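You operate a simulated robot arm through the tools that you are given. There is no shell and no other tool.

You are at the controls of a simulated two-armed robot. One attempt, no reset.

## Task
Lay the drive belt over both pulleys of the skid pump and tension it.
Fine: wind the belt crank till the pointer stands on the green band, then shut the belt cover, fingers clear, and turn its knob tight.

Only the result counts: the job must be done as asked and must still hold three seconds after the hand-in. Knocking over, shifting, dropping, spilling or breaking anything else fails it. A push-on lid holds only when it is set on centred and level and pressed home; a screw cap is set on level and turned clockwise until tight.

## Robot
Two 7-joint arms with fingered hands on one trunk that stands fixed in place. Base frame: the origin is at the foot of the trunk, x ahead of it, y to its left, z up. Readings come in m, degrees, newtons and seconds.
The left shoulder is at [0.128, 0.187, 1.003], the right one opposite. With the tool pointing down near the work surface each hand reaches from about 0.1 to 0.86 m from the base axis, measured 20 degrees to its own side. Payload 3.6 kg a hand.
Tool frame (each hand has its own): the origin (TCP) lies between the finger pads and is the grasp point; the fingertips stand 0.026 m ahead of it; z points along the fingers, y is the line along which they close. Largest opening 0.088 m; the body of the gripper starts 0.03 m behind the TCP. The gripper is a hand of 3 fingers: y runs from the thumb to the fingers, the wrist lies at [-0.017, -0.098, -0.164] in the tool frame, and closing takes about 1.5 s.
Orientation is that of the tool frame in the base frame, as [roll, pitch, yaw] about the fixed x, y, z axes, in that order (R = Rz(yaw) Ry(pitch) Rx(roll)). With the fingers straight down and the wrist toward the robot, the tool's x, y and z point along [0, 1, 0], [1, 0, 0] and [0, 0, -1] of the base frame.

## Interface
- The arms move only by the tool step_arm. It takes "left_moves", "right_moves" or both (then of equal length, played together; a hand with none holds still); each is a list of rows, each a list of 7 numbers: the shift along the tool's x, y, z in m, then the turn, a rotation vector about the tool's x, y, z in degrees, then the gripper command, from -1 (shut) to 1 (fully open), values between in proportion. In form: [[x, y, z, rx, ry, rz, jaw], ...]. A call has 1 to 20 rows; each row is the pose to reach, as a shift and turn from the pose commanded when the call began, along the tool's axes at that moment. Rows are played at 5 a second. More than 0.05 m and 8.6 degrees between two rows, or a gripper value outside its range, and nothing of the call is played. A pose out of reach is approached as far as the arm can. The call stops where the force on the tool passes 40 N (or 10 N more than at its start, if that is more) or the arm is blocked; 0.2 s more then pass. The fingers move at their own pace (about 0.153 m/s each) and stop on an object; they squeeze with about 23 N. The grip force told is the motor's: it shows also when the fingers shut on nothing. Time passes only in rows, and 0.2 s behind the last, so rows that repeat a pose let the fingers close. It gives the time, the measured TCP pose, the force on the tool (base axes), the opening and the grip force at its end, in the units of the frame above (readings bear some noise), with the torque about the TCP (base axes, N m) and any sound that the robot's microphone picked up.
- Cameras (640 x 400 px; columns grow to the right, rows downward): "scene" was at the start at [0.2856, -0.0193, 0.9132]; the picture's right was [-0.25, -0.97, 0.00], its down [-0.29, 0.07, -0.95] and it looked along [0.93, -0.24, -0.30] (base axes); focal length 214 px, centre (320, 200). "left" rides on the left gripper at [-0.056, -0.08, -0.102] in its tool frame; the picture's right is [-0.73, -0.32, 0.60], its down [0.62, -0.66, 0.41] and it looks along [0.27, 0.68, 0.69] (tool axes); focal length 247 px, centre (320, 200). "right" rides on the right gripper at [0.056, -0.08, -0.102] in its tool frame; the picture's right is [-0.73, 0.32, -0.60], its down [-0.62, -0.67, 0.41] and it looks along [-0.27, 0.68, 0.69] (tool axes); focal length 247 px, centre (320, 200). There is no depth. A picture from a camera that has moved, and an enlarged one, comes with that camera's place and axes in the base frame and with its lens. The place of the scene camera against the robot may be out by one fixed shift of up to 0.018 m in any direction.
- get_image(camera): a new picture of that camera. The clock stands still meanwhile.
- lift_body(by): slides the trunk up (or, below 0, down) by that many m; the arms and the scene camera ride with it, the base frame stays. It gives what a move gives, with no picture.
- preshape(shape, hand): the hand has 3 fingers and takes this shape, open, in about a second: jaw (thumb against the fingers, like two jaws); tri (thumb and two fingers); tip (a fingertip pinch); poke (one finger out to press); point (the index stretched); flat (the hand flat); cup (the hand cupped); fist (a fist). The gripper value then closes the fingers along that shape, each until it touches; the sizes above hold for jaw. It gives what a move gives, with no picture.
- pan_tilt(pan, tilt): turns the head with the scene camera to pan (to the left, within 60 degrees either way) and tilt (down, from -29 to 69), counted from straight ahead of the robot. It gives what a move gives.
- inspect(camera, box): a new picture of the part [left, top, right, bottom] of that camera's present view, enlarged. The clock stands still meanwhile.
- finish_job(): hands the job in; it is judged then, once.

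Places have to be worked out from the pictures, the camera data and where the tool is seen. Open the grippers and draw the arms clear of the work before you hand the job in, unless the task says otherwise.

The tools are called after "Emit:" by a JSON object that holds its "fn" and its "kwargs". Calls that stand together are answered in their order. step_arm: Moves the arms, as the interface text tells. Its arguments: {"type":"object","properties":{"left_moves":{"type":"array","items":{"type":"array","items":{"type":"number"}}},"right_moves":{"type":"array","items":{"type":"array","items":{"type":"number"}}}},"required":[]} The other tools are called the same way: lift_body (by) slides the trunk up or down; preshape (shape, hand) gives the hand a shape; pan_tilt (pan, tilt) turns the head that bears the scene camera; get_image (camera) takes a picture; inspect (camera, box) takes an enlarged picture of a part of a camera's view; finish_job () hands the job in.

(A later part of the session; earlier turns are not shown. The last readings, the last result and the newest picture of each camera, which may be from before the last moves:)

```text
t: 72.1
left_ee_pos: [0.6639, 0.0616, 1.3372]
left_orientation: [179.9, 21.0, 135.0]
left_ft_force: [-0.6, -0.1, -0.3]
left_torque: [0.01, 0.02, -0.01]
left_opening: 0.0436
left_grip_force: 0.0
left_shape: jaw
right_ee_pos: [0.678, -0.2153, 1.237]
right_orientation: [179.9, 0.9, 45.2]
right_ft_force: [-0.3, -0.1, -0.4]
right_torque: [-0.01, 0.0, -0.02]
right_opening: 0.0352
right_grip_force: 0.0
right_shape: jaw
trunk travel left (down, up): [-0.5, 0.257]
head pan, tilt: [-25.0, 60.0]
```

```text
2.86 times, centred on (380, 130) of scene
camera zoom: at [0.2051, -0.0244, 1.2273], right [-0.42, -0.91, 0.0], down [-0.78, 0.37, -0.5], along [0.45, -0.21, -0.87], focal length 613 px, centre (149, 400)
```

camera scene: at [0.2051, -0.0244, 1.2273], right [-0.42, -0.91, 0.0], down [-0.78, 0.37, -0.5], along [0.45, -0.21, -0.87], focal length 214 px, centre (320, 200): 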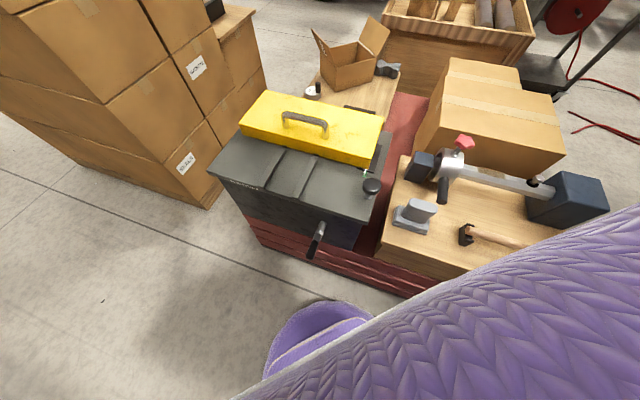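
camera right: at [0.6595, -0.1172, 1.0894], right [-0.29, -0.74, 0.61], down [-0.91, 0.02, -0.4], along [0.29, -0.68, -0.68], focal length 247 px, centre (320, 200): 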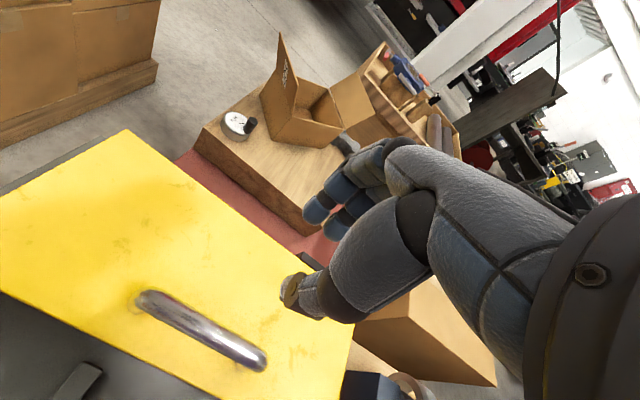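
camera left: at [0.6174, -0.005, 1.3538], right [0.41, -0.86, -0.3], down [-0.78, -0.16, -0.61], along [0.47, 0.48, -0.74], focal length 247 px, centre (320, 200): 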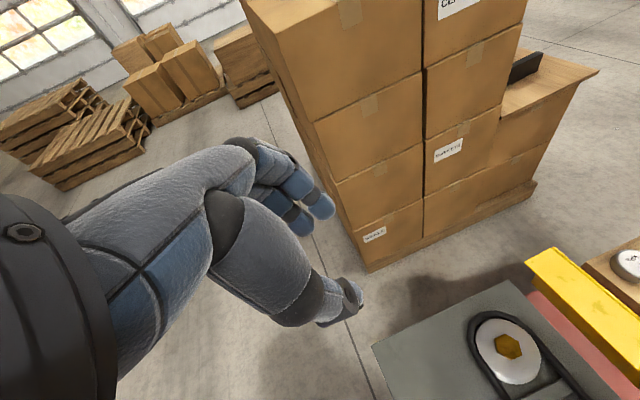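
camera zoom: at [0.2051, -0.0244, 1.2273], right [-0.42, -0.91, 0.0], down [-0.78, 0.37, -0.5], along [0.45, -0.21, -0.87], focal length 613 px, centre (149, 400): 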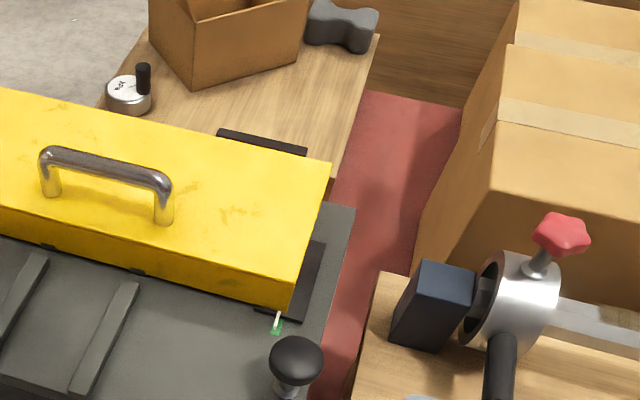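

I bring the right hand over the mushroom knob at z 0.95, turning it back to yaw 150 so there is range for a clockwise turn.

Emit:
{"fn": "step_arm", "kwargs": {"right_moves": [[-0.0175, -0.0121, 0.0221, 0, 0, -8.08, 0.3], [-0.035, -0.0242, 0.0442, 0, 0, -16.15, 0.48], [-0.0525, -0.0363, 0.0662, 0, 0, -24.2, 0.48], [-0.07, -0.0484, 0.0883, 0, 0, -32.3, 0.48], [-0.0875, -0.0605, 0.1104, 0, 0, -40.4, 0.48], [-0.105, -0.0726, 0.1325, 0, 0, -48.5, 0.48], [-0.1226, -0.0848, 0.1545, 0, 0, -56.5, 0.48], [-0.1401, -0.0969, 0.1766, 0, 0, -64.6, 0.48], [-0.1576, -0.109, 0.1987, 0, 0, -72.7, 0.48], [-0.1751, -0.1211, 0.2208, 0, 0, -80.8, 0.48], [-0.1926, -0.1332, 0.2428, 0, 0, -88.8, 0.48], [-0.2101, -0.1453, 0.2649, 0, 0, -96.9, 0.48], [-0.2276, -0.1574, 0.287, 0, 0, -105, 0.48]]}}

Emit:
{"fn": "get_image", "kwargs": {"camera": "right"}}

Emit:
{"fn": "get_image", "kwargs": {"camera": "scene"}}

```text
t: 74.9
left_ee_pos: [0.6622, 0.0634, 1.339]
left_orientation: [179.9, 21.0, 135.1]
left_ft_force: [0.5, 0.0, -1.2]
left_torque: [-0.01, 0.01, -0.03]
left_opening: 0.0438
left_grip_force: 0.1
left_shape: jaw
right_ee_pos: [0.4008, -0.2712, 0.9531]
right_orientation: [-179.2, 0.1, 150.3]
right_ft_force: [0.1, 0.1, -0.4]
right_torque: [0.01, 0.01, -0.03]
right_opening: 0.0644
right_grip_force: 0.1
right_shape: jaw
trunk travel left (down, up): [-0.5, 0.257]
head pan, tilt: [-25.0, 60.0]
```

```text
taken
camera right: at [0.3133, -0.3093, 1.0573], right [0.8, -0.08, 0.59], down [0.21, -0.89, -0.4], along [0.56, 0.45, -0.7], focal length 247 px, centre (320, 200)
```

right: 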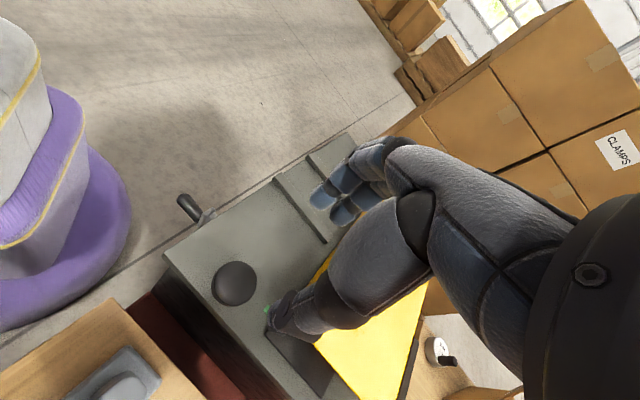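

```text
taken
camera scene: at [0.2048, -0.0248, 1.2273], right [-0.42, -0.91, 0.0], down [-0.79, 0.37, -0.5], along [0.45, -0.21, -0.87], focal length 214 px, centre (320, 200)
```

scene: 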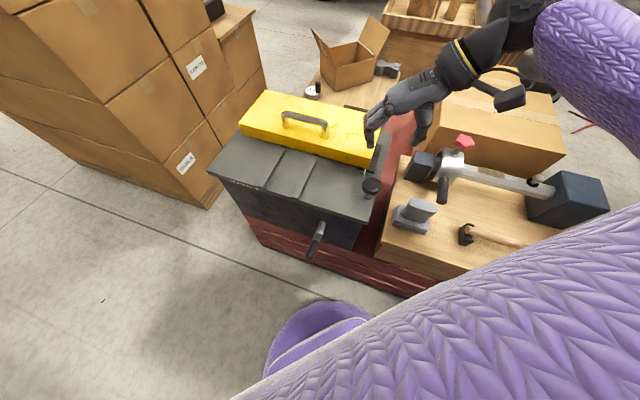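

I take an enlarged look at the knob to fix its centre before lowering the hand.

Emit:
{"fn": "inspect", "kwargs": {"camera": "right", "box": [190, 240, 290, 330]}}

Emit:
{"fn": "inspect", "kwargs": {"camera": "scene", "box": [350, 160, 400, 210]}}

```text
4.44 times, centred on (240, 285) of right
camera zoom: at [0.3133, -0.3093, 1.0573], right [0.8, -0.08, 0.59], down [0.21, -0.89, -0.4], along [0.56, 0.45, -0.7], focal length 1098 px, centre (676, -178)
```

zoom: 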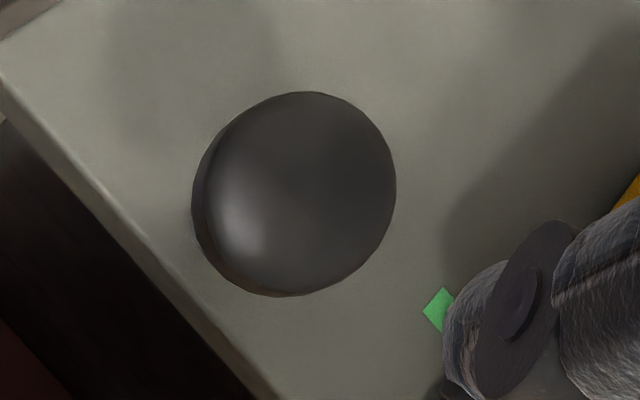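

```text
8.00 times, centred on (375, 185) of scene
camera zoom: at [0.2048, -0.0248, 1.2273], right [-0.42, -0.91, 0.0], down [-0.79, 0.37, -0.5], along [0.45, -0.21, -0.87], focal length 1716 px, centre (-120, 320)
```

zoom: 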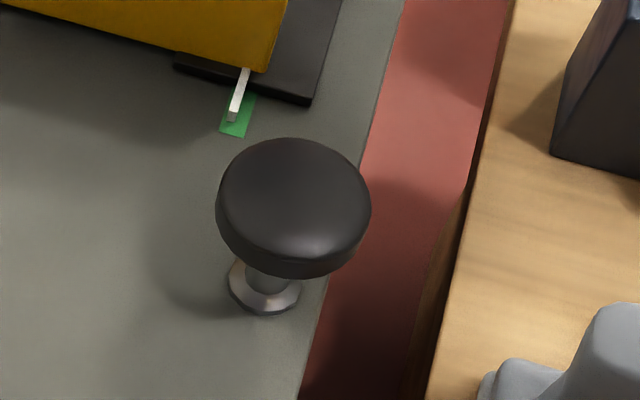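

The knob's centre comes out at (0.4075,-0.265), cap 50 mm across. I align over it and lower to z 0.835 for a check.

Emit:
{"fn": "step_arm", "kwargs": {"right_moves": [[-0.0009, 0.004, 0.035, -0.3, 0, 0, 0.48], [-0.0018, 0.008, 0.07, -0.6, 0, 0, 0.48], [-0.0027, 0.0105, 0.1, -0.8, 0, 0, 0.48], [-0.0027, 0.0105, 0.118, -0.8, 0, 0, 0.48], [-0.0027, 0.0105, 0.118, -0.8, 0, 0, 0.48]]}}

Emit:
{"fn": "get_image", "kwargs": {"camera": "right"}}

Emit:
{"fn": "inspect", "kwargs": {"camera": "scene", "box": [330, 120, 430, 220]}}

```text
t: 76.1
left_ee_pos: [0.6636, 0.0628, 1.3391]
left_orientation: [179.9, 20.9, 135.1]
left_ft_force: [-0.6, 0.8, -0.7]
left_torque: [0.02, -0.03, -0.03]
left_opening: 0.0435
left_grip_force: 0.0
left_shape: jaw
right_ee_pos: [0.409, -0.2647, 0.8336]
right_orientation: [-179.9, -0.1, 150.4]
right_ft_force: [0.6, 0.2, 0.0]
right_torque: [0.0, 0.0, 0.0]
right_opening: 0.0647
right_grip_force: 0.1
right_shape: jaw
trunk travel left (down, up): [-0.5, 0.257]
head pan, tilt: [-25.0, 60.0]
```

```text
taken
camera right: at [0.3201, -0.3039, 0.9378], right [0.8, -0.09, 0.6], down [0.21, -0.89, -0.41], along [0.57, 0.45, -0.69], focal length 247 px, centre (320, 200)
```

right: 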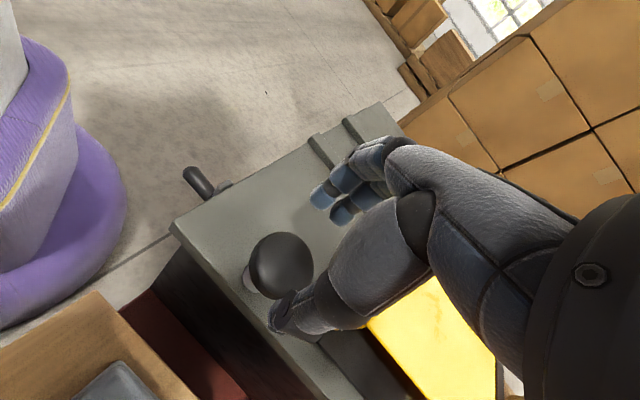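

```text
4.00 times, centred on (380, 170) of scene
camera zoom: at [0.2049, -0.0245, 1.2273], right [-0.42, -0.91, 0.0], down [-0.79, 0.37, -0.5], along [0.45, -0.21, -0.87], focal length 858 px, centre (80, 320)
```

zoom: 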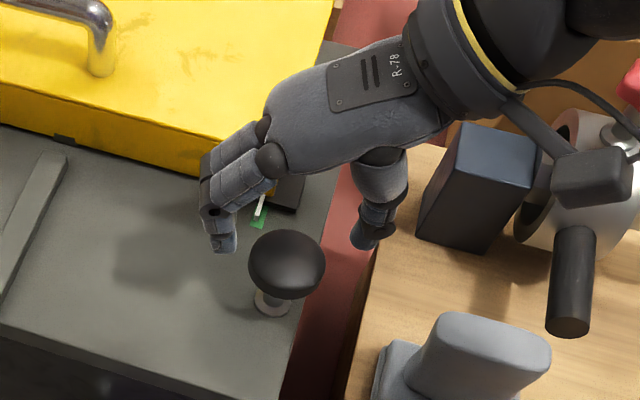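

The knob is centred between thumb and fingers. I lower 48 mm and close on the cap.

Emit:
{"fn": "step_arm", "kwargs": {"right_moves": [[0, 0, 0.02, 0, 0, 0, 0.48], [0, 0, 0.04, 0, 0, 0, 0.48], [0, 0, 0.048, 0, 0, 0, 0.48], [0, 0, 0.048, 0, 0, 0, 0.2], [0, 0, 0.048, 0, 0, 0, -0.1], [0, 0, 0.048, 0, 0, 0, -0.6], [0, 0, 0.048, 0, 0, 0, -1], [0, 0, 0.048, 0, 0, 0, -1]]}}

Emit:
{"fn": "get_image", "kwargs": {"camera": "right"}}

Emit:
{"fn": "inspect", "kwargs": {"camera": "scene", "box": [330, 120, 430, 220]}}

```text
t: 77.9
left_ee_pos: [0.6642, 0.0622, 1.3388]
left_orientation: [-180.0, 21.0, 135.2]
left_ft_force: [1.0, 0.0, -0.4]
left_torque: [0.01, 0.0, 0.01]
left_opening: 0.0437
left_grip_force: 0.0
left_shape: jaw
right_ee_pos: [0.4081, -0.2631, 0.7855]
right_orientation: [-179.8, -0.1, 150.3]
right_ft_force: [-0.6, 0.4, -10.3]
right_torque: [0.0, -0.05, -0.04]
right_opening: 0.0323
right_grip_force: 23.2
right_shape: jaw
trunk travel left (down, up): [-0.5, 0.257]
head pan, tilt: [-25.0, 60.0]
```

```text
taken
camera right: at [0.3195, -0.3042, 0.8893], right [0.8, -0.09, 0.6], down [0.21, -0.89, -0.41], along [0.56, 0.45, -0.69], focal length 247 px, centre (320, 200)
```

right: 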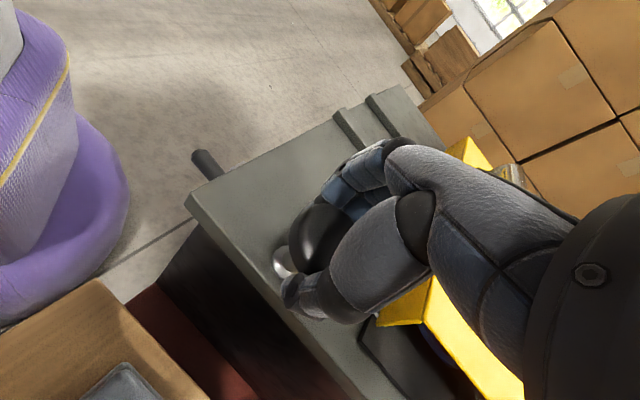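

```text
4.00 times, centred on (380, 170) of scene
camera zoom: at [0.2055, -0.0249, 1.2271], right [-0.42, -0.91, 0.0], down [-0.79, 0.37, -0.5], along [0.45, -0.21, -0.87], focal length 858 px, centre (80, 320)
```

zoom: 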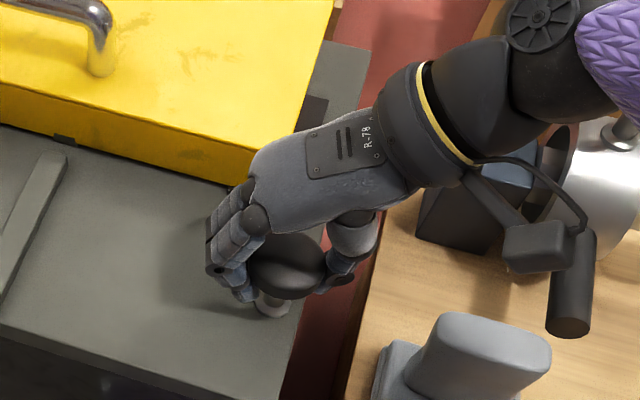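

The cap is held. I turn it clockwise (seen from above) by 45° and watch the torque.

Emit:
{"fn": "step_arm", "kwargs": {"right_moves": [[0, 0, 0, 0, 0, 7.5, -1], [0, 0, 0, 0, 0, 15, -1], [0, 0, 0, 0, 0, 22.5, -1], [0, 0, 0, 0, 0, 30, -1], [0, 0, 0, 0, 0, 37.5, -1], [0, 0, 0, 0, 0, 45, -1]]}}

Emit:
{"fn": "get_image", "kwargs": {"camera": "right"}}

Emit:
{"fn": "inspect", "kwargs": {"camera": "scene", "box": [330, 120, 430, 220]}}

```text
t: 79.3
left_ee_pos: [0.6643, 0.0619, 1.3383]
left_orientation: [-180.0, 20.9, 135.1]
left_ft_force: [0.2, -0.5, -0.8]
left_torque: [0.0, -0.04, 0.0]
left_opening: 0.0433
left_grip_force: 0.1
left_shape: jaw
right_ee_pos: [0.4084, -0.2639, 0.7866]
right_orientation: [-179.7, 0.0, 105.0]
right_ft_force: [-1.2, -1.9, -14.9]
right_torque: [-0.02, -0.01, 0.0]
right_opening: 0.0315
right_grip_force: 22.9
right_shape: jaw
trunk travel left (down, up): [-0.5, 0.257]
head pan, tilt: [-25.0, 60.0]
```

```text
taken
camera right: at [0.3165, -0.2301, 0.8893], right [0.5, -0.63, 0.6], down [-0.48, -0.78, -0.41], along [0.72, -0.08, -0.69], focal length 247 px, centre (320, 200)
```

right: 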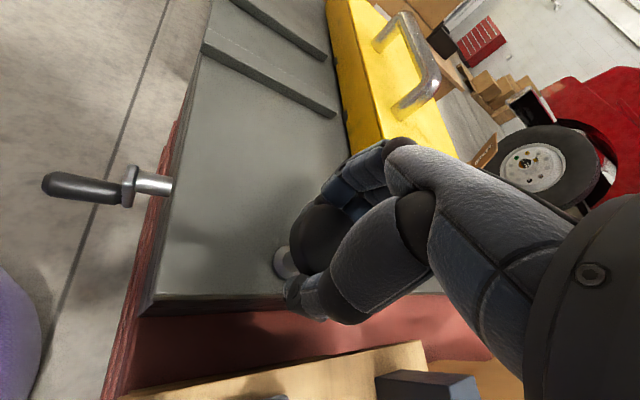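

```text
4.00 times, centred on (380, 170) of scene
camera zoom: at [0.2058, -0.0251, 1.227], right [-0.42, -0.91, 0.0], down [-0.79, 0.37, -0.5], along [0.45, -0.21, -0.87], focal length 858 px, centre (80, 320)
```

zoom: 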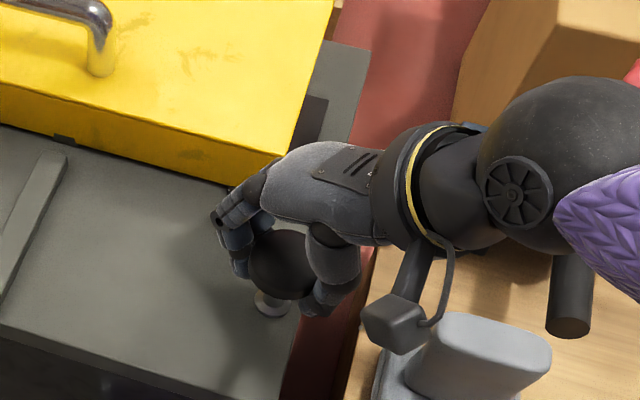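

It turns without resistance and draws the hand slightly down (−15 N), as a screw going in would. I turn another 60° while following 2 mm down.

Emit:
{"fn": "step_arm", "kwargs": {"right_moves": [[0, 0, 0.001, 0, 0, 7.5, -1], [0, 0, 0.002, 0, 0, 15, -1], [0, 0, 0.002, 0, 0, 22.5, -1], [0, 0, 0.0025, 0, 0, 30, -1], [0, 0, 0.0025, 0, 0, 37.5, -1], [0, 0, 0.003, 0, 0, 45, -1], [0, 0, 0.003, 0, 0, 52.5, -1], [0, 0, 0.003, 0, 0, 60, -1]]}}

Emit:
{"fn": "inspect", "kwargs": {"camera": "scene", "box": [330, 120, 430, 220]}}

Emit:
{"fn": "get_image", "kwargs": {"camera": "right"}}

```text
t: 80.8
left_ee_pos: [0.664, 0.0628, 1.3371]
left_orientation: [-180.0, 21.1, 135.1]
left_ft_force: [-0.1, 0.0, -0.4]
left_torque: [0.0, 0.01, -0.02]
left_opening: 0.0436
left_grip_force: 0.0
left_shape: jaw
right_ee_pos: [0.4036, -0.3674, 0.7899]
right_orientation: [175.0, 9.5, 58.5]
right_ft_force: [0.4, -0.3, -0.6]
right_torque: [0.0, -0.01, 0.02]
right_opening: 0.0197
right_grip_force: 23.0
right_shape: jaw
trunk travel left (down, up): [-0.5, 0.257]
head pan, tilt: [-25.0, 60.0]
stopped in row 7 (right hand): the arm was blocked; the commanded pose is now the measured one
```

```text
4.00 times, centred on (380, 170) of scene
camera zoom: at [0.2053, -0.0237, 1.2273], right [-0.42, -0.91, 0.0], down [-0.79, 0.37, -0.5], along [0.45, -0.21, -0.87], focal length 858 px, centre (80, 320)
```

zoom: 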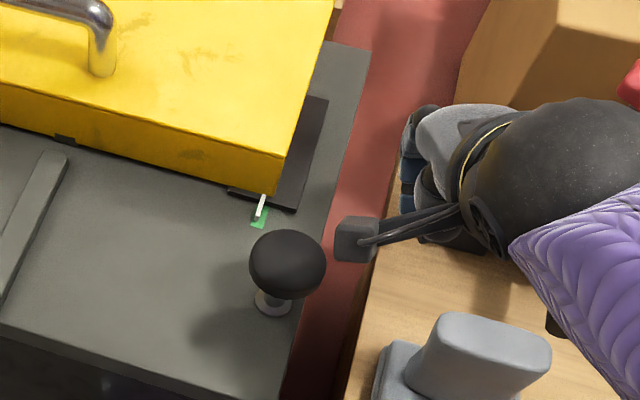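

```text
taken
camera right: at [0.3636, -0.2592, 0.8765], right [-0.1, -0.67, 0.74], down [-0.9, -0.27, -0.36], along [0.43, -0.7, -0.57], focal length 247 px, centre (320, 200)
```

right: 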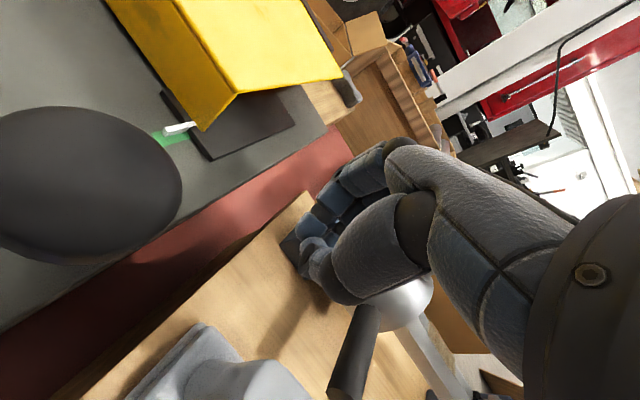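

The arm was blocked in the turn and the hand slipped off the knob to the right, near the bench items. I look at the whole scene before moving anything.

Emit:
{"fn": "get_image", "kwargs": {"camera": "scene"}}

Emit:
{"fn": "inspect", "kwargs": {"camera": "scene", "box": [350, 100, 610, 300]}}

Emit:
{"fn": "get_image", "kwargs": {"camera": "left"}}

```text
taken
camera scene: at [0.2053, -0.0237, 1.2273], right [-0.42, -0.91, 0.0], down [-0.79, 0.37, -0.5], along [0.45, -0.21, -0.87], focal length 214 px, centre (320, 200)
```

scene: 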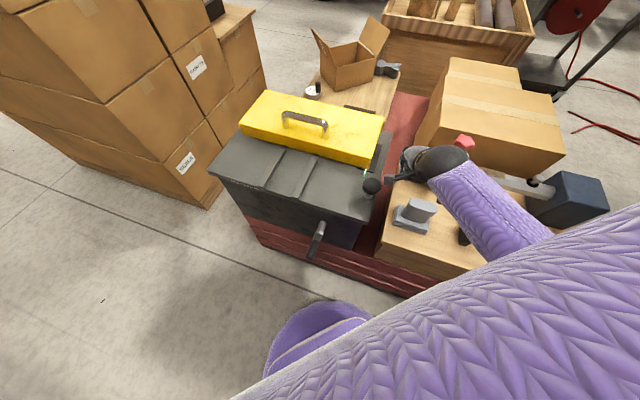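

```text
2.00 times, centred on (480, 200) of scene
camera zoom: at [0.2053, -0.0237, 1.2273], right [-0.42, -0.91, 0.0], down [-0.79, 0.37, -0.5], along [0.45, -0.21, -0.87], focal length 429 px, centre (0, 200)
```

zoom: 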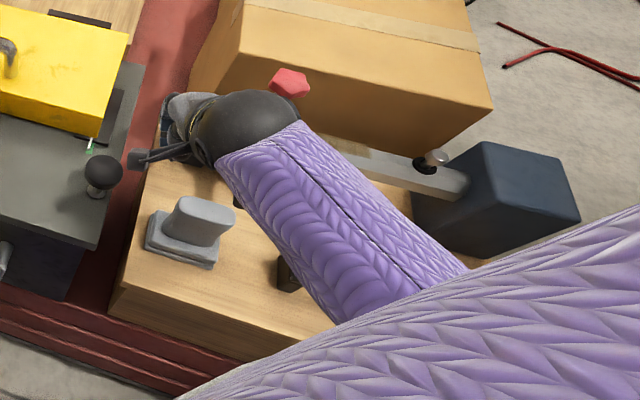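

```text
taken
camera left: at [0.6174, -0.0043, 1.454], right [0.41, -0.86, -0.3], down [-0.78, -0.16, -0.61], along [0.47, 0.48, -0.74], focal length 247 px, centre (320, 200)
```

left: 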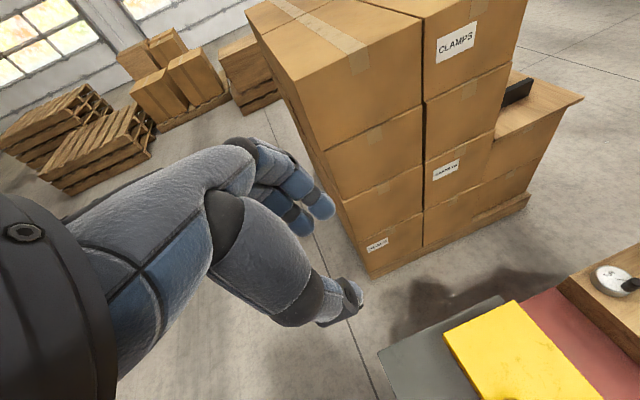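

Nothing seems displaced (red knob, grey block and deck as before). I draw the hand carefully straight up, away from the bench items.

Emit:
{"fn": "step_arm", "kwargs": {"right_moves": [[0, 0, -0.015, 0, 0, 0, -1], [0, 0, -0.03, 0, 0, 0, -1], [0, 0, -0.05, 0, 0, 0, -0.8], [0, 0, -0.075, 0, 0, 0, -0.8], [0, 0, -0.105, 0, 0, 0, -0.8], [0, 0, -0.14, 0, 0, 0, -0.8], [0, 0, -0.18, 0, 0, 0, -0.8]]}}

Emit:
{"fn": "get_image", "kwargs": {"camera": "scene"}}

Emit:
{"fn": "get_image", "kwargs": {"camera": "right"}}

```text
t: 82.2
left_ee_pos: [0.6627, 0.0627, 1.338]
left_orientation: [-179.9, 21.0, 135.1]
left_ft_force: [0.1, -0.8, -0.2]
left_torque: [0.0, -0.01, -0.02]
left_opening: 0.0435
left_grip_force: 0.0
left_shape: jaw
right_ee_pos: [0.41, -0.406, 0.9517]
right_orientation: [169.3, 16.7, 57.5]
right_ft_force: [-0.3, 0.6, -0.6]
right_torque: [0.02, 0.04, 0.01]
right_opening: 0.009
right_grip_force: 0.0
right_shape: jaw
trunk travel left (down, up): [-0.5, 0.257]
head pan, tilt: [-25.0, 60.0]
stopped in row 7 (right hand): the arm was blocked; the commanded pose is now the measured one
```

```text
taken
camera scene: at [0.2049, -0.0244, 1.2273], right [-0.42, -0.91, 0.0], down [-0.79, 0.37, -0.5], along [0.45, -0.21, -0.87], focal length 214 px, centre (320, 200)
```

scene: 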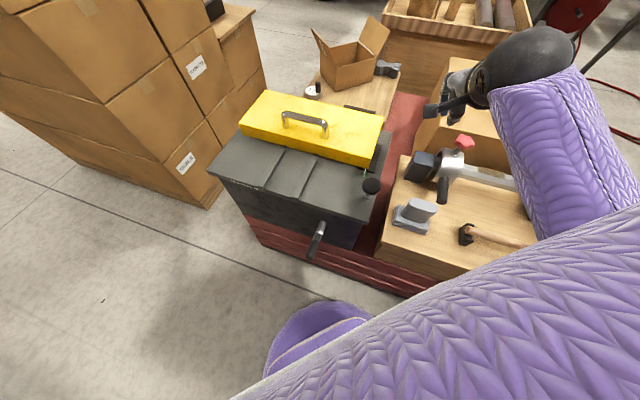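

```text
taken
camera right: at [0.3696, -0.2867, 1.0191], right [-0.11, -0.55, 0.83], down [-0.89, -0.32, -0.32], along [0.44, -0.77, -0.45], focal length 247 px, centre (320, 200)
```

right: 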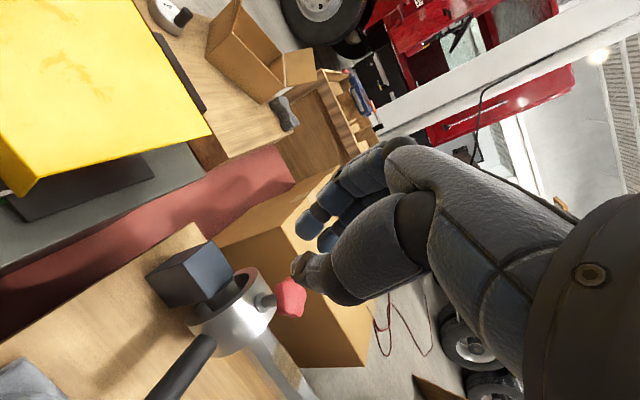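

The hand is up and all bench items stand as before, but the arm is twisted near a limit. I turn the wrist back toward its easy orientation while rising a little.

Emit:
{"fn": "step_arm", "kwargs": {"right_moves": [[0, 0, -0.005, 0, 0, -7, -0.5], [0, 0, -0.01, 0, 0, -14, -0.5], [0, 0, -0.015, 0, 0, -21, -0.5], [0, 0, -0.02, 0, 0, -28, -0.5], [0, 0, -0.02, 0, 0, -35, -0.5], [0, 0, -0.02, 0, 0, -42, -0.5]]}}

Emit:
{"fn": "get_image", "kwargs": {"camera": "scene"}}

```text
t: 83.6
left_ee_pos: [0.6633, 0.062, 1.3382]
left_orientation: [-179.9, 20.9, 135.1]
left_ft_force: [-0.7, 1.0, -0.5]
left_torque: [-0.01, 0.02, 0.01]
left_opening: 0.0433
left_grip_force: 0.1
left_shape: jaw
right_ee_pos: [0.4095, -0.3964, 0.9701]
right_orientation: [-176.3, 18.9, 101.7]
right_ft_force: [-0.2, -0.5, 0.3]
right_torque: [0.01, -0.02, 0.03]
right_opening: 0.0218
right_grip_force: 0.2
right_shape: jaw
trunk travel left (down, up): [-0.5, 0.257]
head pan, tilt: [-25.0, 60.0]
```

```text
taken
camera scene: at [0.205, -0.0249, 1.2273], right [-0.42, -0.91, 0.0], down [-0.79, 0.37, -0.5], along [0.45, -0.21, -0.87], focal length 214 px, centre (320, 200)
```

scene: 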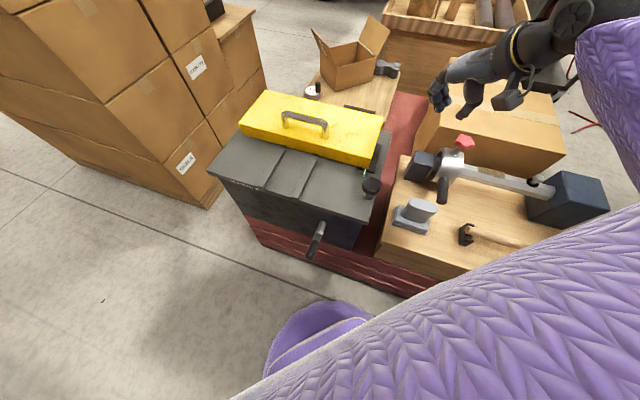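

Everything stands as before. I level the hand again (remove the 19° pitch) at this place.

Emit:
{"fn": "step_arm", "kwargs": {"right_moves": [[0, 0, -0.005, -1.2, 6.3, 0, -0.2], [0, 0, -0.01, -2.5, 12.6, 0, 0.1], [0, 0, -0.015, -3.7, 18.9, 0, 0.48], [0, 0, -0.015, -3.7, 18.9, 0, 0.48]]}}

Emit:
{"fn": "get_image", "kwargs": {"camera": "right"}}

```text
t: 84.6
left_ee_pos: [0.6642, 0.0634, 1.3386]
left_orientation: [180.0, 21.0, 135.1]
left_ft_force: [0.3, 0.7, -0.7]
left_torque: [-0.02, 0.02, -0.02]
left_opening: 0.0434
left_grip_force: 0.0
left_shape: jaw
right_ee_pos: [0.4091, -0.3928, 0.9848]
right_orientation: [179.8, 0.1, 101.1]
right_ft_force: [-0.2, 0.0, -0.4]
right_torque: [-0.01, -0.02, 0.0]
right_opening: 0.0648
right_grip_force: 0.0
right_shape: jaw
trunk travel left (down, up): [-0.5, 0.257]
head pan, tilt: [-25.0, 60.0]
```

```text
taken
camera right: at [0.3194, -0.3512, 1.0873], right [0.45, -0.66, 0.6], down [-0.53, -0.74, -0.41], along [0.72, -0.13, -0.68], focal length 247 px, centre (320, 200)
```

right: 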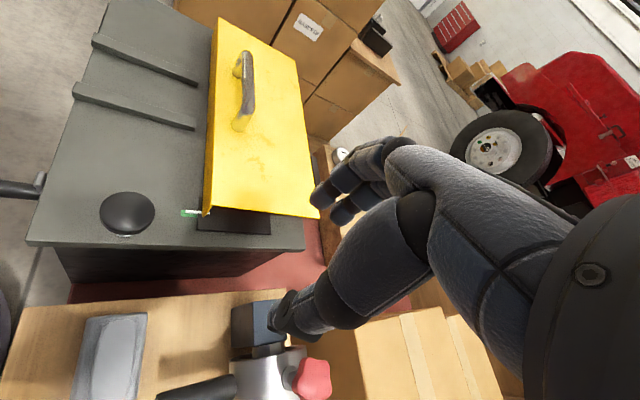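

From here I check the knob and the pointer in close-up.

Emit:
{"fn": "inspect", "kwargs": {"camera": "right", "box": [80, 170, 220, 260]}}

Emit:
{"fn": "inspect", "kwargs": {"camera": "right", "box": [170, 195, 230, 232]}}

```text
4.44 times, centred on (150, 215) of right
camera zoom: at [0.3194, -0.3512, 1.0873], right [0.45, -0.66, 0.6], down [-0.53, -0.74, -0.41], along [0.72, -0.13, -0.68], focal length 1098 px, centre (1076, 133)
```

zoom: 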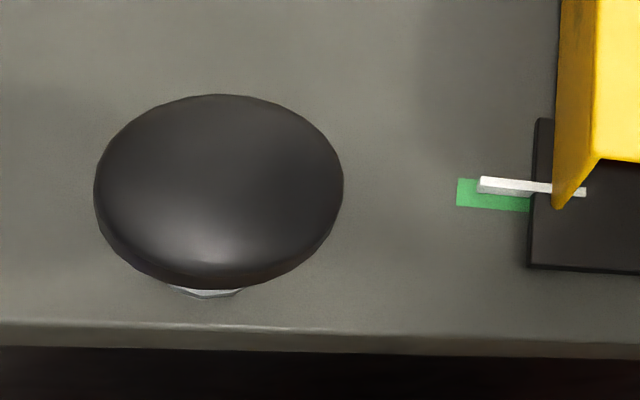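

```text
10.67 times, centred on (200, 214) of right
camera zoom: at [0.3194, -0.3512, 1.0873], right [0.45, -0.66, 0.6], down [-0.53, -0.74, -0.41], along [0.72, -0.13, -0.68], focal length 2634 px, centre (1600, 56)
```

zoom: 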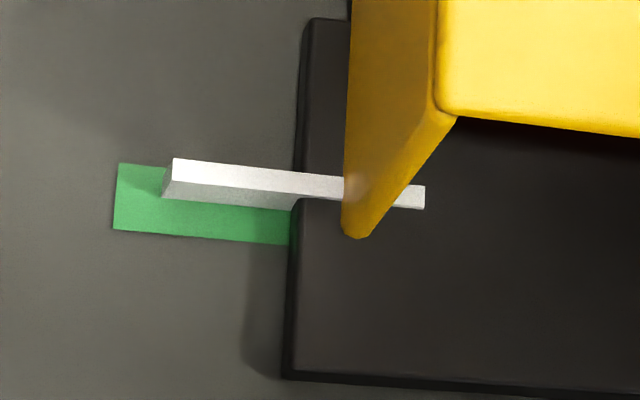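

The pointer lies on the band; the knob is intact. I bring the hand back over the knob at z 0.87, now with yaw 185, to have a wide clockwise range.

Emit:
{"fn": "step_arm", "kwargs": {"right_moves": [[0.0114, 0.0021, 0.0, 0, 0, -7.6, 0.48], [0.0229, 0.0042, 0.0, 0, 0, -15.3, 0.48], [0.0343, 0.0063, 0.01, 0, 0, -22.9, 0.48], [0.0457, 0.0084, 0.02, 0, 0, -30.5, 0.48], [0.0571, 0.0105, 0.03, 0, 0, -38.2, 0.48], [0.0686, 0.0125, 0.04, 0, 0, -45.8, 0.48], [0.08, 0.0146, 0.055, 0, 0, -53.5, 0.48], [0.0914, 0.0167, 0.07, 0, 0, -61.1, 0.48], [0.1028, 0.0188, 0.085, 0, 0, -68.7, 0.48], [0.1143, 0.0209, 0.1, 0, 0, -76.4, 0.48], [0.1257, 0.023, 0.115, 0, 0, -84, 0.48], [0.1257, 0.023, 0.115, 0, 0, -84, 0.48]]}}

Emit:
{"fn": "get_image", "kwargs": {"camera": "right"}}

Emit:
{"fn": "inspect", "kwargs": {"camera": "scene", "box": [320, 90, 520, 250]}}

```text
t: 87.2
left_ee_pos: [0.6629, 0.0613, 1.3384]
left_orientation: [-179.9, 21.0, 135.1]
left_ft_force: [-0.6, 0.0, -0.6]
left_torque: [-0.03, 0.01, 0.02]
left_opening: 0.0435
left_grip_force: 0.0
left_shape: jaw
right_ee_pos: [0.4087, -0.2647, 0.8694]
right_orientation: [-179.8, 0.2, -174.8]
right_ft_force: [0.5, 0.3, 0.1]
right_torque: [0.03, 0.0, -0.01]
right_opening: 0.0649
right_grip_force: 0.1
right_shape: jaw
trunk travel left (down, up): [-0.5, 0.257]
head pan, tilt: [-25.0, 60.0]
```

```text
taken
camera right: at [0.3593, -0.3484, 0.9721], right [0.7, 0.39, 0.6], down [0.68, -0.61, -0.41], along [0.21, 0.7, -0.69], focal length 247 px, centre (320, 200)
```

right: 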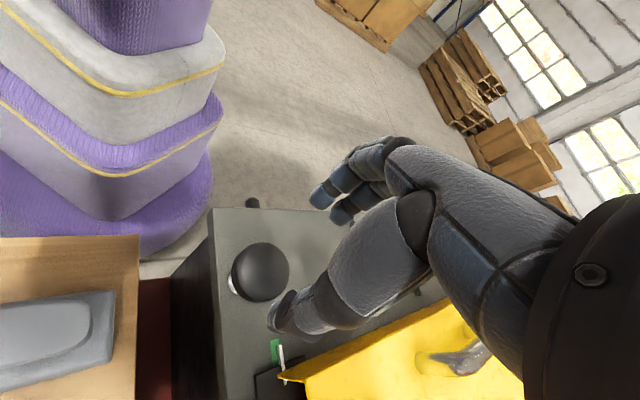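

```text
2.50 times, centred on (420, 170) of scene
camera zoom: at [0.2047, -0.0247, 1.2273], right [-0.42, -0.91, 0.0], down [-0.79, 0.37, -0.5], along [0.45, -0.21, -0.87], focal length 536 px, centre (70, 275)
```

zoom: 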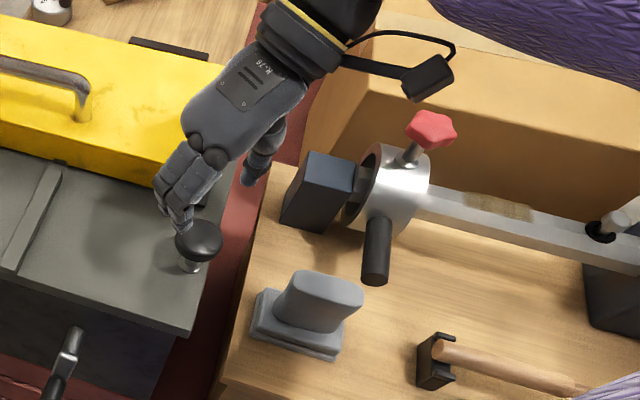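

Aligned at yaw 185. I lower onto the cap and close.

Emit:
{"fn": "step_arm", "kwargs": {"right_moves": [[0, 0, 0.03, 0, 0, 0, 0.48], [0, 0, 0.06, 0, 0, 0, 0.48], [0, 0, 0.0855, 0, 0, 0, 0.48], [0, 0, 0.0855, 0, 0, 0, 0.1], [0, 0, 0.0855, 0, 0, 0, -0.4], [0, 0, 0.0855, 0, 0, 0, -1], [0, 0, 0.0855, 0, 0, 0, -1], [0, 0, 0.0855, 0, 0, 0, -1]]}}

```text
t: 89.0
left_ee_pos: [0.6651, 0.0619, 1.3373]
left_orientation: [180.0, 20.9, 135.1]
left_ft_force: [0.7, -0.3, 0.4]
left_torque: [-0.01, 0.01, 0.01]
left_opening: 0.0435
left_grip_force: 0.1
left_shape: jaw
right_ee_pos: [0.4076, -0.2662, 0.7834]
right_orientation: [-179.8, 0.1, -174.8]
right_ft_force: [-0.5, 4.2, -11.3]
right_torque: [0.1, 0.02, 0.0]
right_opening: 0.0306
right_grip_force: 23.0
right_shape: jaw
trunk travel left (down, up): [-0.5, 0.257]
head pan, tilt: [-25.0, 60.0]
```

Gripped. I turn clockwise 80° (yaw 185 to 105), staying inside the proven range.

Emit:
{"fn": "step_arm", "kwargs": {"right_moves": [[0, 0, 0, 0, 0, 7.3, -1], [0, 0, 0, 0, 0, 14.6, -1], [0, 0, 0, 0, 0, 21.9, -1], [0, 0, 0, 0, 0, 29.2, -1], [0, 0, 0, 0, 0, 36.5, -1], [0, 0, 0.0005, 0, 0, 43.8, -1], [0, 0, 0.0005, 0, 0, 51.1, -1], [0, 0, 0.001, 0, 0, 58.4, -1], [0, 0, 0.001, 0, 0, 65.7, -1], [0, 0, 0.001, 0, 0, 73, -1], [0, 0, 0.001, 0, 0, 80, -1]]}}

Emit:
{"fn": "inspect", "kwargs": {"camera": "scene", "box": [330, 120, 430, 220]}}

```text
t: 91.4
left_ee_pos: [0.6631, 0.0624, 1.3372]
left_orientation: [-179.9, 21.0, 135.1]
left_ft_force: [0.1, 0.8, -0.2]
left_torque: [0.0, -0.01, -0.01]
left_opening: 0.0432
left_grip_force: 0.1
left_shape: jaw
right_ee_pos: [0.4081, -0.265, 0.7818]
right_orientation: [179.9, 0.4, 105.1]
right_ft_force: [-7.6, -0.8, -2.1]
right_torque: [0.02, 0.02, 0.09]
right_opening: 0.0302
right_grip_force: 23.1
right_shape: jaw
trunk travel left (down, up): [-0.5, 0.257]
head pan, tilt: [-25.0, 60.0]
```

```text
4.00 times, centred on (380, 170) of scene
camera zoom: at [0.2044, -0.0244, 1.2274], right [-0.42, -0.91, 0.0], down [-0.78, 0.37, -0.5], along [0.45, -0.21, -0.87], focal length 858 px, centre (80, 320)
```

zoom: 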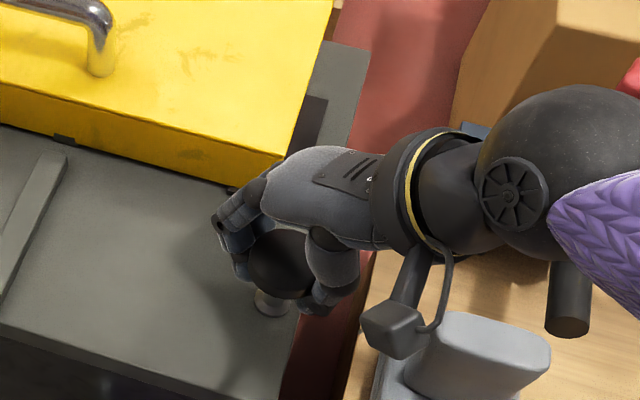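

It turned with little resistance (0.09 N m), not tight yet. I open, swing back to yaw 185 around the cap and grip again.

Emit:
{"fn": "step_arm", "kwargs": {"right_moves": [[0, 0, 0, 0, 0, 0, -0.3], [0, 0, 0, 0, 0, 0, 0.2], [0, 0, 0, 0, 0, 0, 0.48], [0, 0, 0, 0, 0, -7.3, 0.48], [0, 0, 0, 0, 0, -14.6, 0.48], [0, 0, 0, 0, 0, -21.9, 0.48], [0, 0, 0, 0, 0, -29.2, 0.48], [0, 0, 0, 0, 0, -36.5, 0.48], [0, 0, 0, 0, 0, -43.8, 0.48], [0, 0, 0, 0, 0, -51.1, 0.48], [0, 0, 0, 0, 0, -58.4, 0.48], [0, 0, 0, 0, 0, -65.7, 0.48], [0, 0, 0, 0, 0, -73, 0.48], [0, 0, 0, 0, 0, -80, 0.48], [0, 0, 0, 0, 0, -80, 0.0], [0, 0, 0, 0, 0, -80, -0.6], [0, 0, 0, 0, 0, -80, -1], [0, 0, 0, 0, 0, -80, -1], [0, 0, 0, 0, 0, -80, -1]]}}

Emit:
{"fn": "step_arm", "kwargs": {"right_moves": [[0, 0, 0, 0, 0, 7.3, -1], [0, 0, 0, 0, 0, 14.6, -1], [0, 0, 0, 0, 0, 21.9, -1], [0, 0, 0, 0, 0, 29.2, -1], [0, 0, 0, 0, 0, 36.5, -1], [0, 0, 0, 0, 0, 43.8, -1]]}}

```text
t: 95.4
left_ee_pos: [0.6628, 0.0617, 1.3378]
left_orientation: [179.9, 20.9, 135.1]
left_ft_force: [-0.1, 0.2, 0.0]
left_torque: [0.01, 0.02, -0.01]
left_opening: 0.0436
left_grip_force: 0.1
left_shape: jaw
right_ee_pos: [0.4078, -0.2652, 0.7812]
right_orientation: [-179.7, 0.0, -174.8]
right_ft_force: [-1.1, 3.0, -11.7]
right_torque: [0.15, 0.01, -0.03]
right_opening: 0.0307
right_grip_force: 23.3
right_shape: jaw
trunk travel left (down, up): [-0.5, 0.257]
head pan, tilt: [-25.0, 60.0]
```

```text
t: 96.8
left_ee_pos: [0.6641, 0.0622, 1.3373]
left_orientation: [179.9, 20.9, 135.1]
left_ft_force: [-0.2, 0.0, -0.6]
left_torque: [0.0, 0.01, 0.02]
left_opening: 0.0434
left_grip_force: 0.0
left_shape: jaw
right_ee_pos: [0.4084, -0.2653, 0.7807]
right_orientation: [-179.8, 0.2, 141.3]
right_ft_force: [-2.8, 2.2, -21.0]
right_torque: [0.18, 0.13, 0.83]
right_opening: 0.0277
right_grip_force: 23.3
right_shape: jaw
trunk travel left (down, up): [-0.5, 0.257]
head pan, tilt: [-25.0, 60.0]
```

Now the knob resists with 0.83 N m. I turn a little further (15°) to see whether it is truly tight.

Emit:
{"fn": "step_arm", "kwargs": {"right_moves": [[0, 0, 0, 0, 0, 5, -1], [0, 0, 0, 0, 0, 10, -1], [0, 0, 0, 0, 0, 15, -1]]}}

Emit:
{"fn": "inspect", "kwargs": {"camera": "scene", "box": [330, 120, 430, 220]}}

Emit:
{"fn": "get_image", "kwargs": {"camera": "right"}}

```text
t: 97.6
left_ee_pos: [0.6652, 0.0607, 1.3371]
left_orientation: [-180.0, 20.8, 135.1]
left_ft_force: [0.5, -0.1, -0.5]
left_torque: [0.01, -0.02, 0.02]
left_opening: 0.0431
left_grip_force: 0.0
left_shape: jaw
right_ee_pos: [0.4113, -0.2674, 0.7814]
right_orientation: [180.0, 0.3, 126.2]
right_ft_force: [5.9, -4.0, -19.2]
right_torque: [0.22, -0.05, 0.56]
right_opening: 0.0254
right_grip_force: 22.5
right_shape: jaw
trunk travel left (down, up): [-0.5, 0.257]
head pan, tilt: [-25.0, 60.0]
```

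```text
4.00 times, centred on (380, 170) of scene
camera zoom: at [0.207, -0.0258, 1.2269], right [-0.42, -0.91, 0.0], down [-0.79, 0.37, -0.5], along [0.45, -0.21, -0.87], focal length 858 px, centre (80, 320)
```

zoom: 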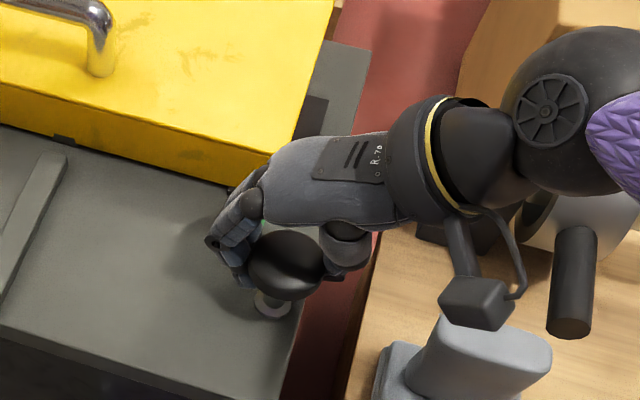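

```text
taken
camera right: at [0.3125, -0.2681, 0.8845], right [0.69, -0.4, 0.6], down [-0.17, -0.9, -0.41], along [0.71, 0.18, -0.69], focal length 247 px, centre (320, 200)
```

right: 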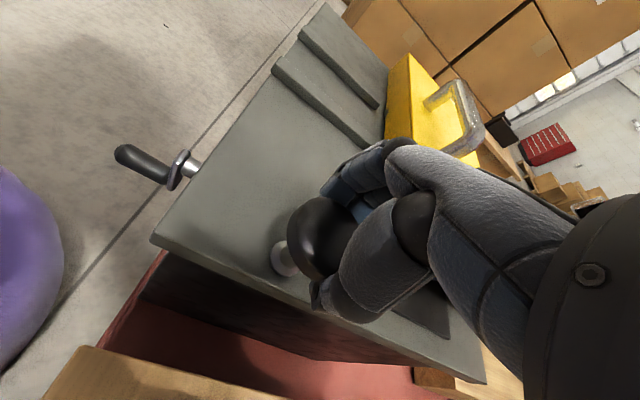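

The fingers start to slip around the cap (opening shrinks, 0.6–0.8 N m), which speaks for a tight knob. I re-grip centred at yaw 185 and turn again to confirm that the torque rises at once.

Emit:
{"fn": "step_arm", "kwargs": {"right_moves": [[0, 0, 0, 0, 0, 0, -0.3], [0, 0, 0, 0, 0, 0, 0.2], [0.002, -0.001, 0, 0, 0, 0, 0.48], [0.0042, -0.0017, 0, 0, 0, -7.4, 0.48], [0.0042, -0.0017, 0, 0, 0, -14.8, 0.48], [0.0042, -0.0017, 0, 0, 0, -22.2, 0.48], [0.0042, -0.0017, 0, 0, 0, -29.6, 0.48], [0.0042, -0.0017, 0, 0, 0, -37, 0.48], [0.0042, -0.0017, 0, 0, 0, -44.4, 0.48], [0.0042, -0.0017, 0, 0, 0, -51.8, 0.48], [0.0042, -0.0017, 0, 0, 0, -59, 0.48], [0.0042, -0.0017, 0, 0, 0, -59, 0.0], [0.0042, -0.0017, 0, 0, 0, -59, -0.6], [0.0042, -0.0017, 0, 0, 0, -59, -1], [0.0042, -0.0017, 0, 0, 0, -59, -1], [0.0042, -0.0017, 0, 0, 0, -59, -1]]}}

Emit:
{"fn": "step_arm", "kwargs": {"right_moves": [[0, 0, 0, 0, 0, 5, -1], [0, 0, 0, 0, 0, 10, -1]]}}

Emit:
{"fn": "step_arm", "kwargs": {"right_moves": [[0, 0, 0, 0, 0, 5, -1], [0, 0, 0, 0, 0, 10, -1]]}}

```text
t: 101.0
left_ee_pos: [0.6642, 0.0616, 1.3373]
left_orientation: [-179.9, 20.9, 135.0]
left_ft_force: [-0.1, 0.1, 0.0]
left_torque: [0.0, 0.0, 0.01]
left_opening: 0.0435
left_grip_force: 0.0
left_shape: jaw
right_ee_pos: [0.4055, -0.2621, 0.7812]
right_orientation: [-179.8, 0.0, -174.7]
right_ft_force: [0.9, 2.8, -13.2]
right_torque: [0.07, 0.01, 0.09]
right_opening: 0.0283
right_grip_force: 23.1
right_shape: jaw
trunk travel left (down, up): [-0.5, 0.257]
head pan, tilt: [-25.0, 60.0]
```

```text
t: 101.6
left_ee_pos: [0.6639, 0.0626, 1.3379]
left_orientation: [-179.9, 20.9, 135.1]
left_ft_force: [0.3, -0.7, -0.3]
left_torque: [0.0, -0.01, -0.03]
left_opening: 0.0434
left_grip_force: 0.0
left_shape: jaw
right_ee_pos: [0.4026, -0.261, 0.7806]
right_orientation: [-179.8, -0.1, 175.5]
right_ft_force: [-5.9, 4.7, -15.8]
right_torque: [0.13, 0.14, 0.69]
right_opening: 0.0283
right_grip_force: 23.1
right_shape: jaw
trunk travel left (down, up): [-0.5, 0.257]
head pan, tilt: [-25.0, 60.0]
```

```text
t: 102.2
left_ee_pos: [0.665, 0.0616, 1.3385]
left_orientation: [-180.0, 20.8, 135.1]
left_ft_force: [0.5, 0.6, -0.1]
left_torque: [0.01, -0.02, 0.01]
left_opening: 0.0434
left_grip_force: 0.0
left_shape: jaw
right_ee_pos: [0.4034, -0.2628, 0.7808]
right_orientation: [-179.7, 0.0, 165.4]
right_ft_force: [-6.6, 9.3, -24.4]
right_torque: [0.04, 0.28, 1.12]
right_opening: 0.028
right_grip_force: 23.1
right_shape: jaw
trunk travel left (down, up): [-0.5, 0.257]
head pan, tilt: [-25.0, 60.0]
```

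The torque rises at once to 1.1 N m: the knob is tight. I open the fingers without turning back and raise the hand straight up.

Emit:
{"fn": "step_arm", "kwargs": {"right_moves": [[0, 0, 0, 0, 0, 0, -0.5], [0, 0, 0, 0, 0, 0, 0.1], [0, 0, 0, 0, 0, 0, 0.6], [0, 0, 0, 0, 0, 0, 0.8], [0, 0, -0.02, 0, 0, 0, 0.8], [0, 0, -0.05, 0, 0, 0, 0.8], [0, 0, -0.09, 0, 0, 0, 0.8], [0, 0, -0.135, 0, 0, 0, 0.8], [0, 0, -0.18, 0, 0, 0, 0.8]]}}

Emit:
{"fn": "get_image", "kwargs": {"camera": "right"}}

Emit:
{"fn": "get_image", "kwargs": {"camera": "scene"}}

```text
t: 104.2
left_ee_pos: [0.6631, 0.0624, 1.3378]
left_orientation: [-180.0, 20.9, 135.1]
left_ft_force: [-0.4, 0.3, 0.6]
left_torque: [0.04, 0.02, 0.0]
left_opening: 0.0435
left_grip_force: 0.1
left_shape: jaw
right_ee_pos: [0.4045, -0.2609, 0.9629]
right_orientation: [-180.0, 0.2, 165.3]
right_ft_force: [0.0, -0.9, -0.1]
right_torque: [0.0, 0.02, 0.03]
right_opening: 0.0788
right_grip_force: 0.1
right_shape: jaw
trunk travel left (down, up): [-0.5, 0.257]
head pan, tilt: [-25.0, 60.0]
```

```text
taken
camera right: at [0.3282, -0.3235, 1.0662], right [0.79, 0.12, 0.6], down [0.44, -0.8, -0.41], along [0.43, 0.58, -0.69], focal length 247 px, centre (320, 200)
```

right: 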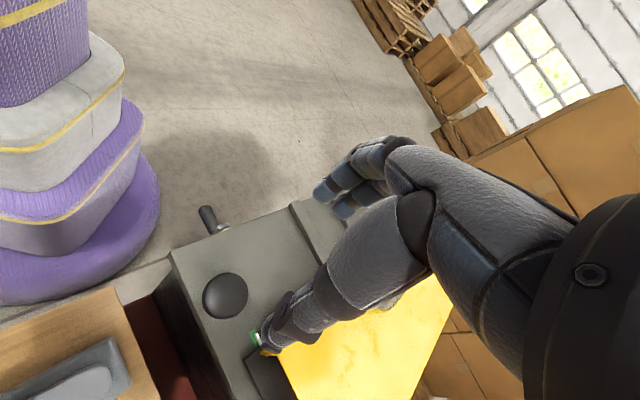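

```text
taken
camera scene: at [0.2048, -0.0245, 1.2273], right [-0.42, -0.91, 0.0], down [-0.79, 0.37, -0.5], along [0.45, -0.21, -0.87], focal length 214 px, centre (320, 200)
```

scene: 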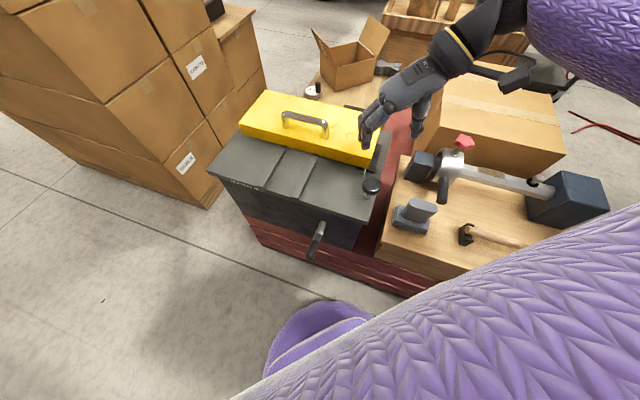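

Hand is clear of the knob. I inspect the shut cover's front edge, knob and pointer in close-up.

Emit:
{"fn": "inspect", "kwargs": {"camera": "scene", "box": [225, 80, 395, 200]}}

Emit:
{"fn": "inspect", "kwargs": {"camera": "scene", "box": [340, 140, 400, 210]}}

Emit:
{"fn": "inspect", "kwargs": {"camera": "scene", "box": [230, 115, 310, 165]}}

```text
3.33 times, centred on (310, 140) of scene
camera zoom: at [0.2048, -0.0245, 1.2273], right [-0.42, -0.91, 0.0], down [-0.79, 0.37, -0.5], along [0.45, -0.21, -0.87], focal length 715 px, centre (353, 400)
```

zoom: 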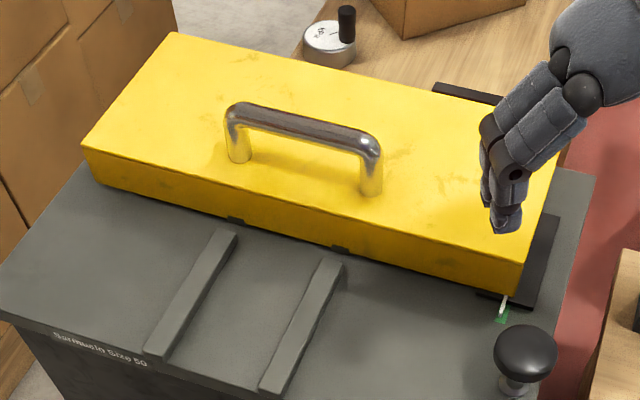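

```text
5.71 times, centred on (370, 175) of scene
camera zoom: at [0.2048, -0.0245, 1.2273], right [-0.42, -0.91, 0.0], down [-0.79, 0.37, -0.5], along [0.45, -0.21, -0.87], focal length 1226 px, centre (34, 343)
```

zoom: 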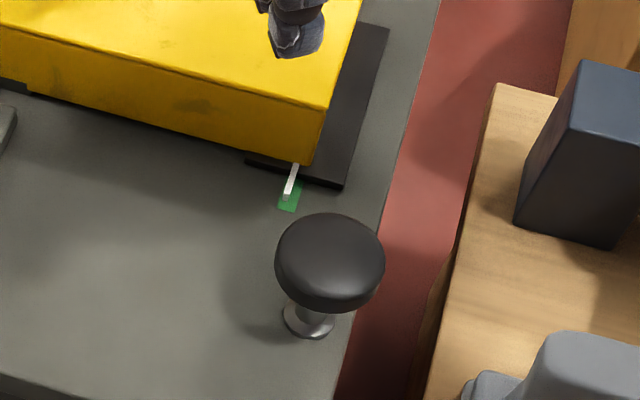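

```text
8.00 times, centred on (270, 140) of scene
camera zoom: at [0.2048, -0.0245, 1.2273], right [-0.42, -0.91, 0.0], down [-0.79, 0.37, -0.5], along [0.45, -0.21, -0.87], focal length 1716 px, centre (720, 680)
```

zoom: 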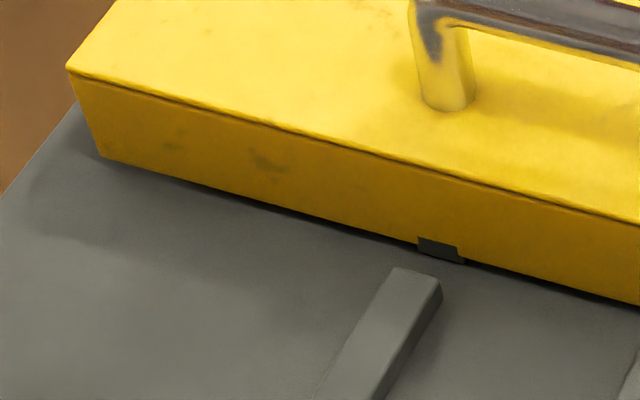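

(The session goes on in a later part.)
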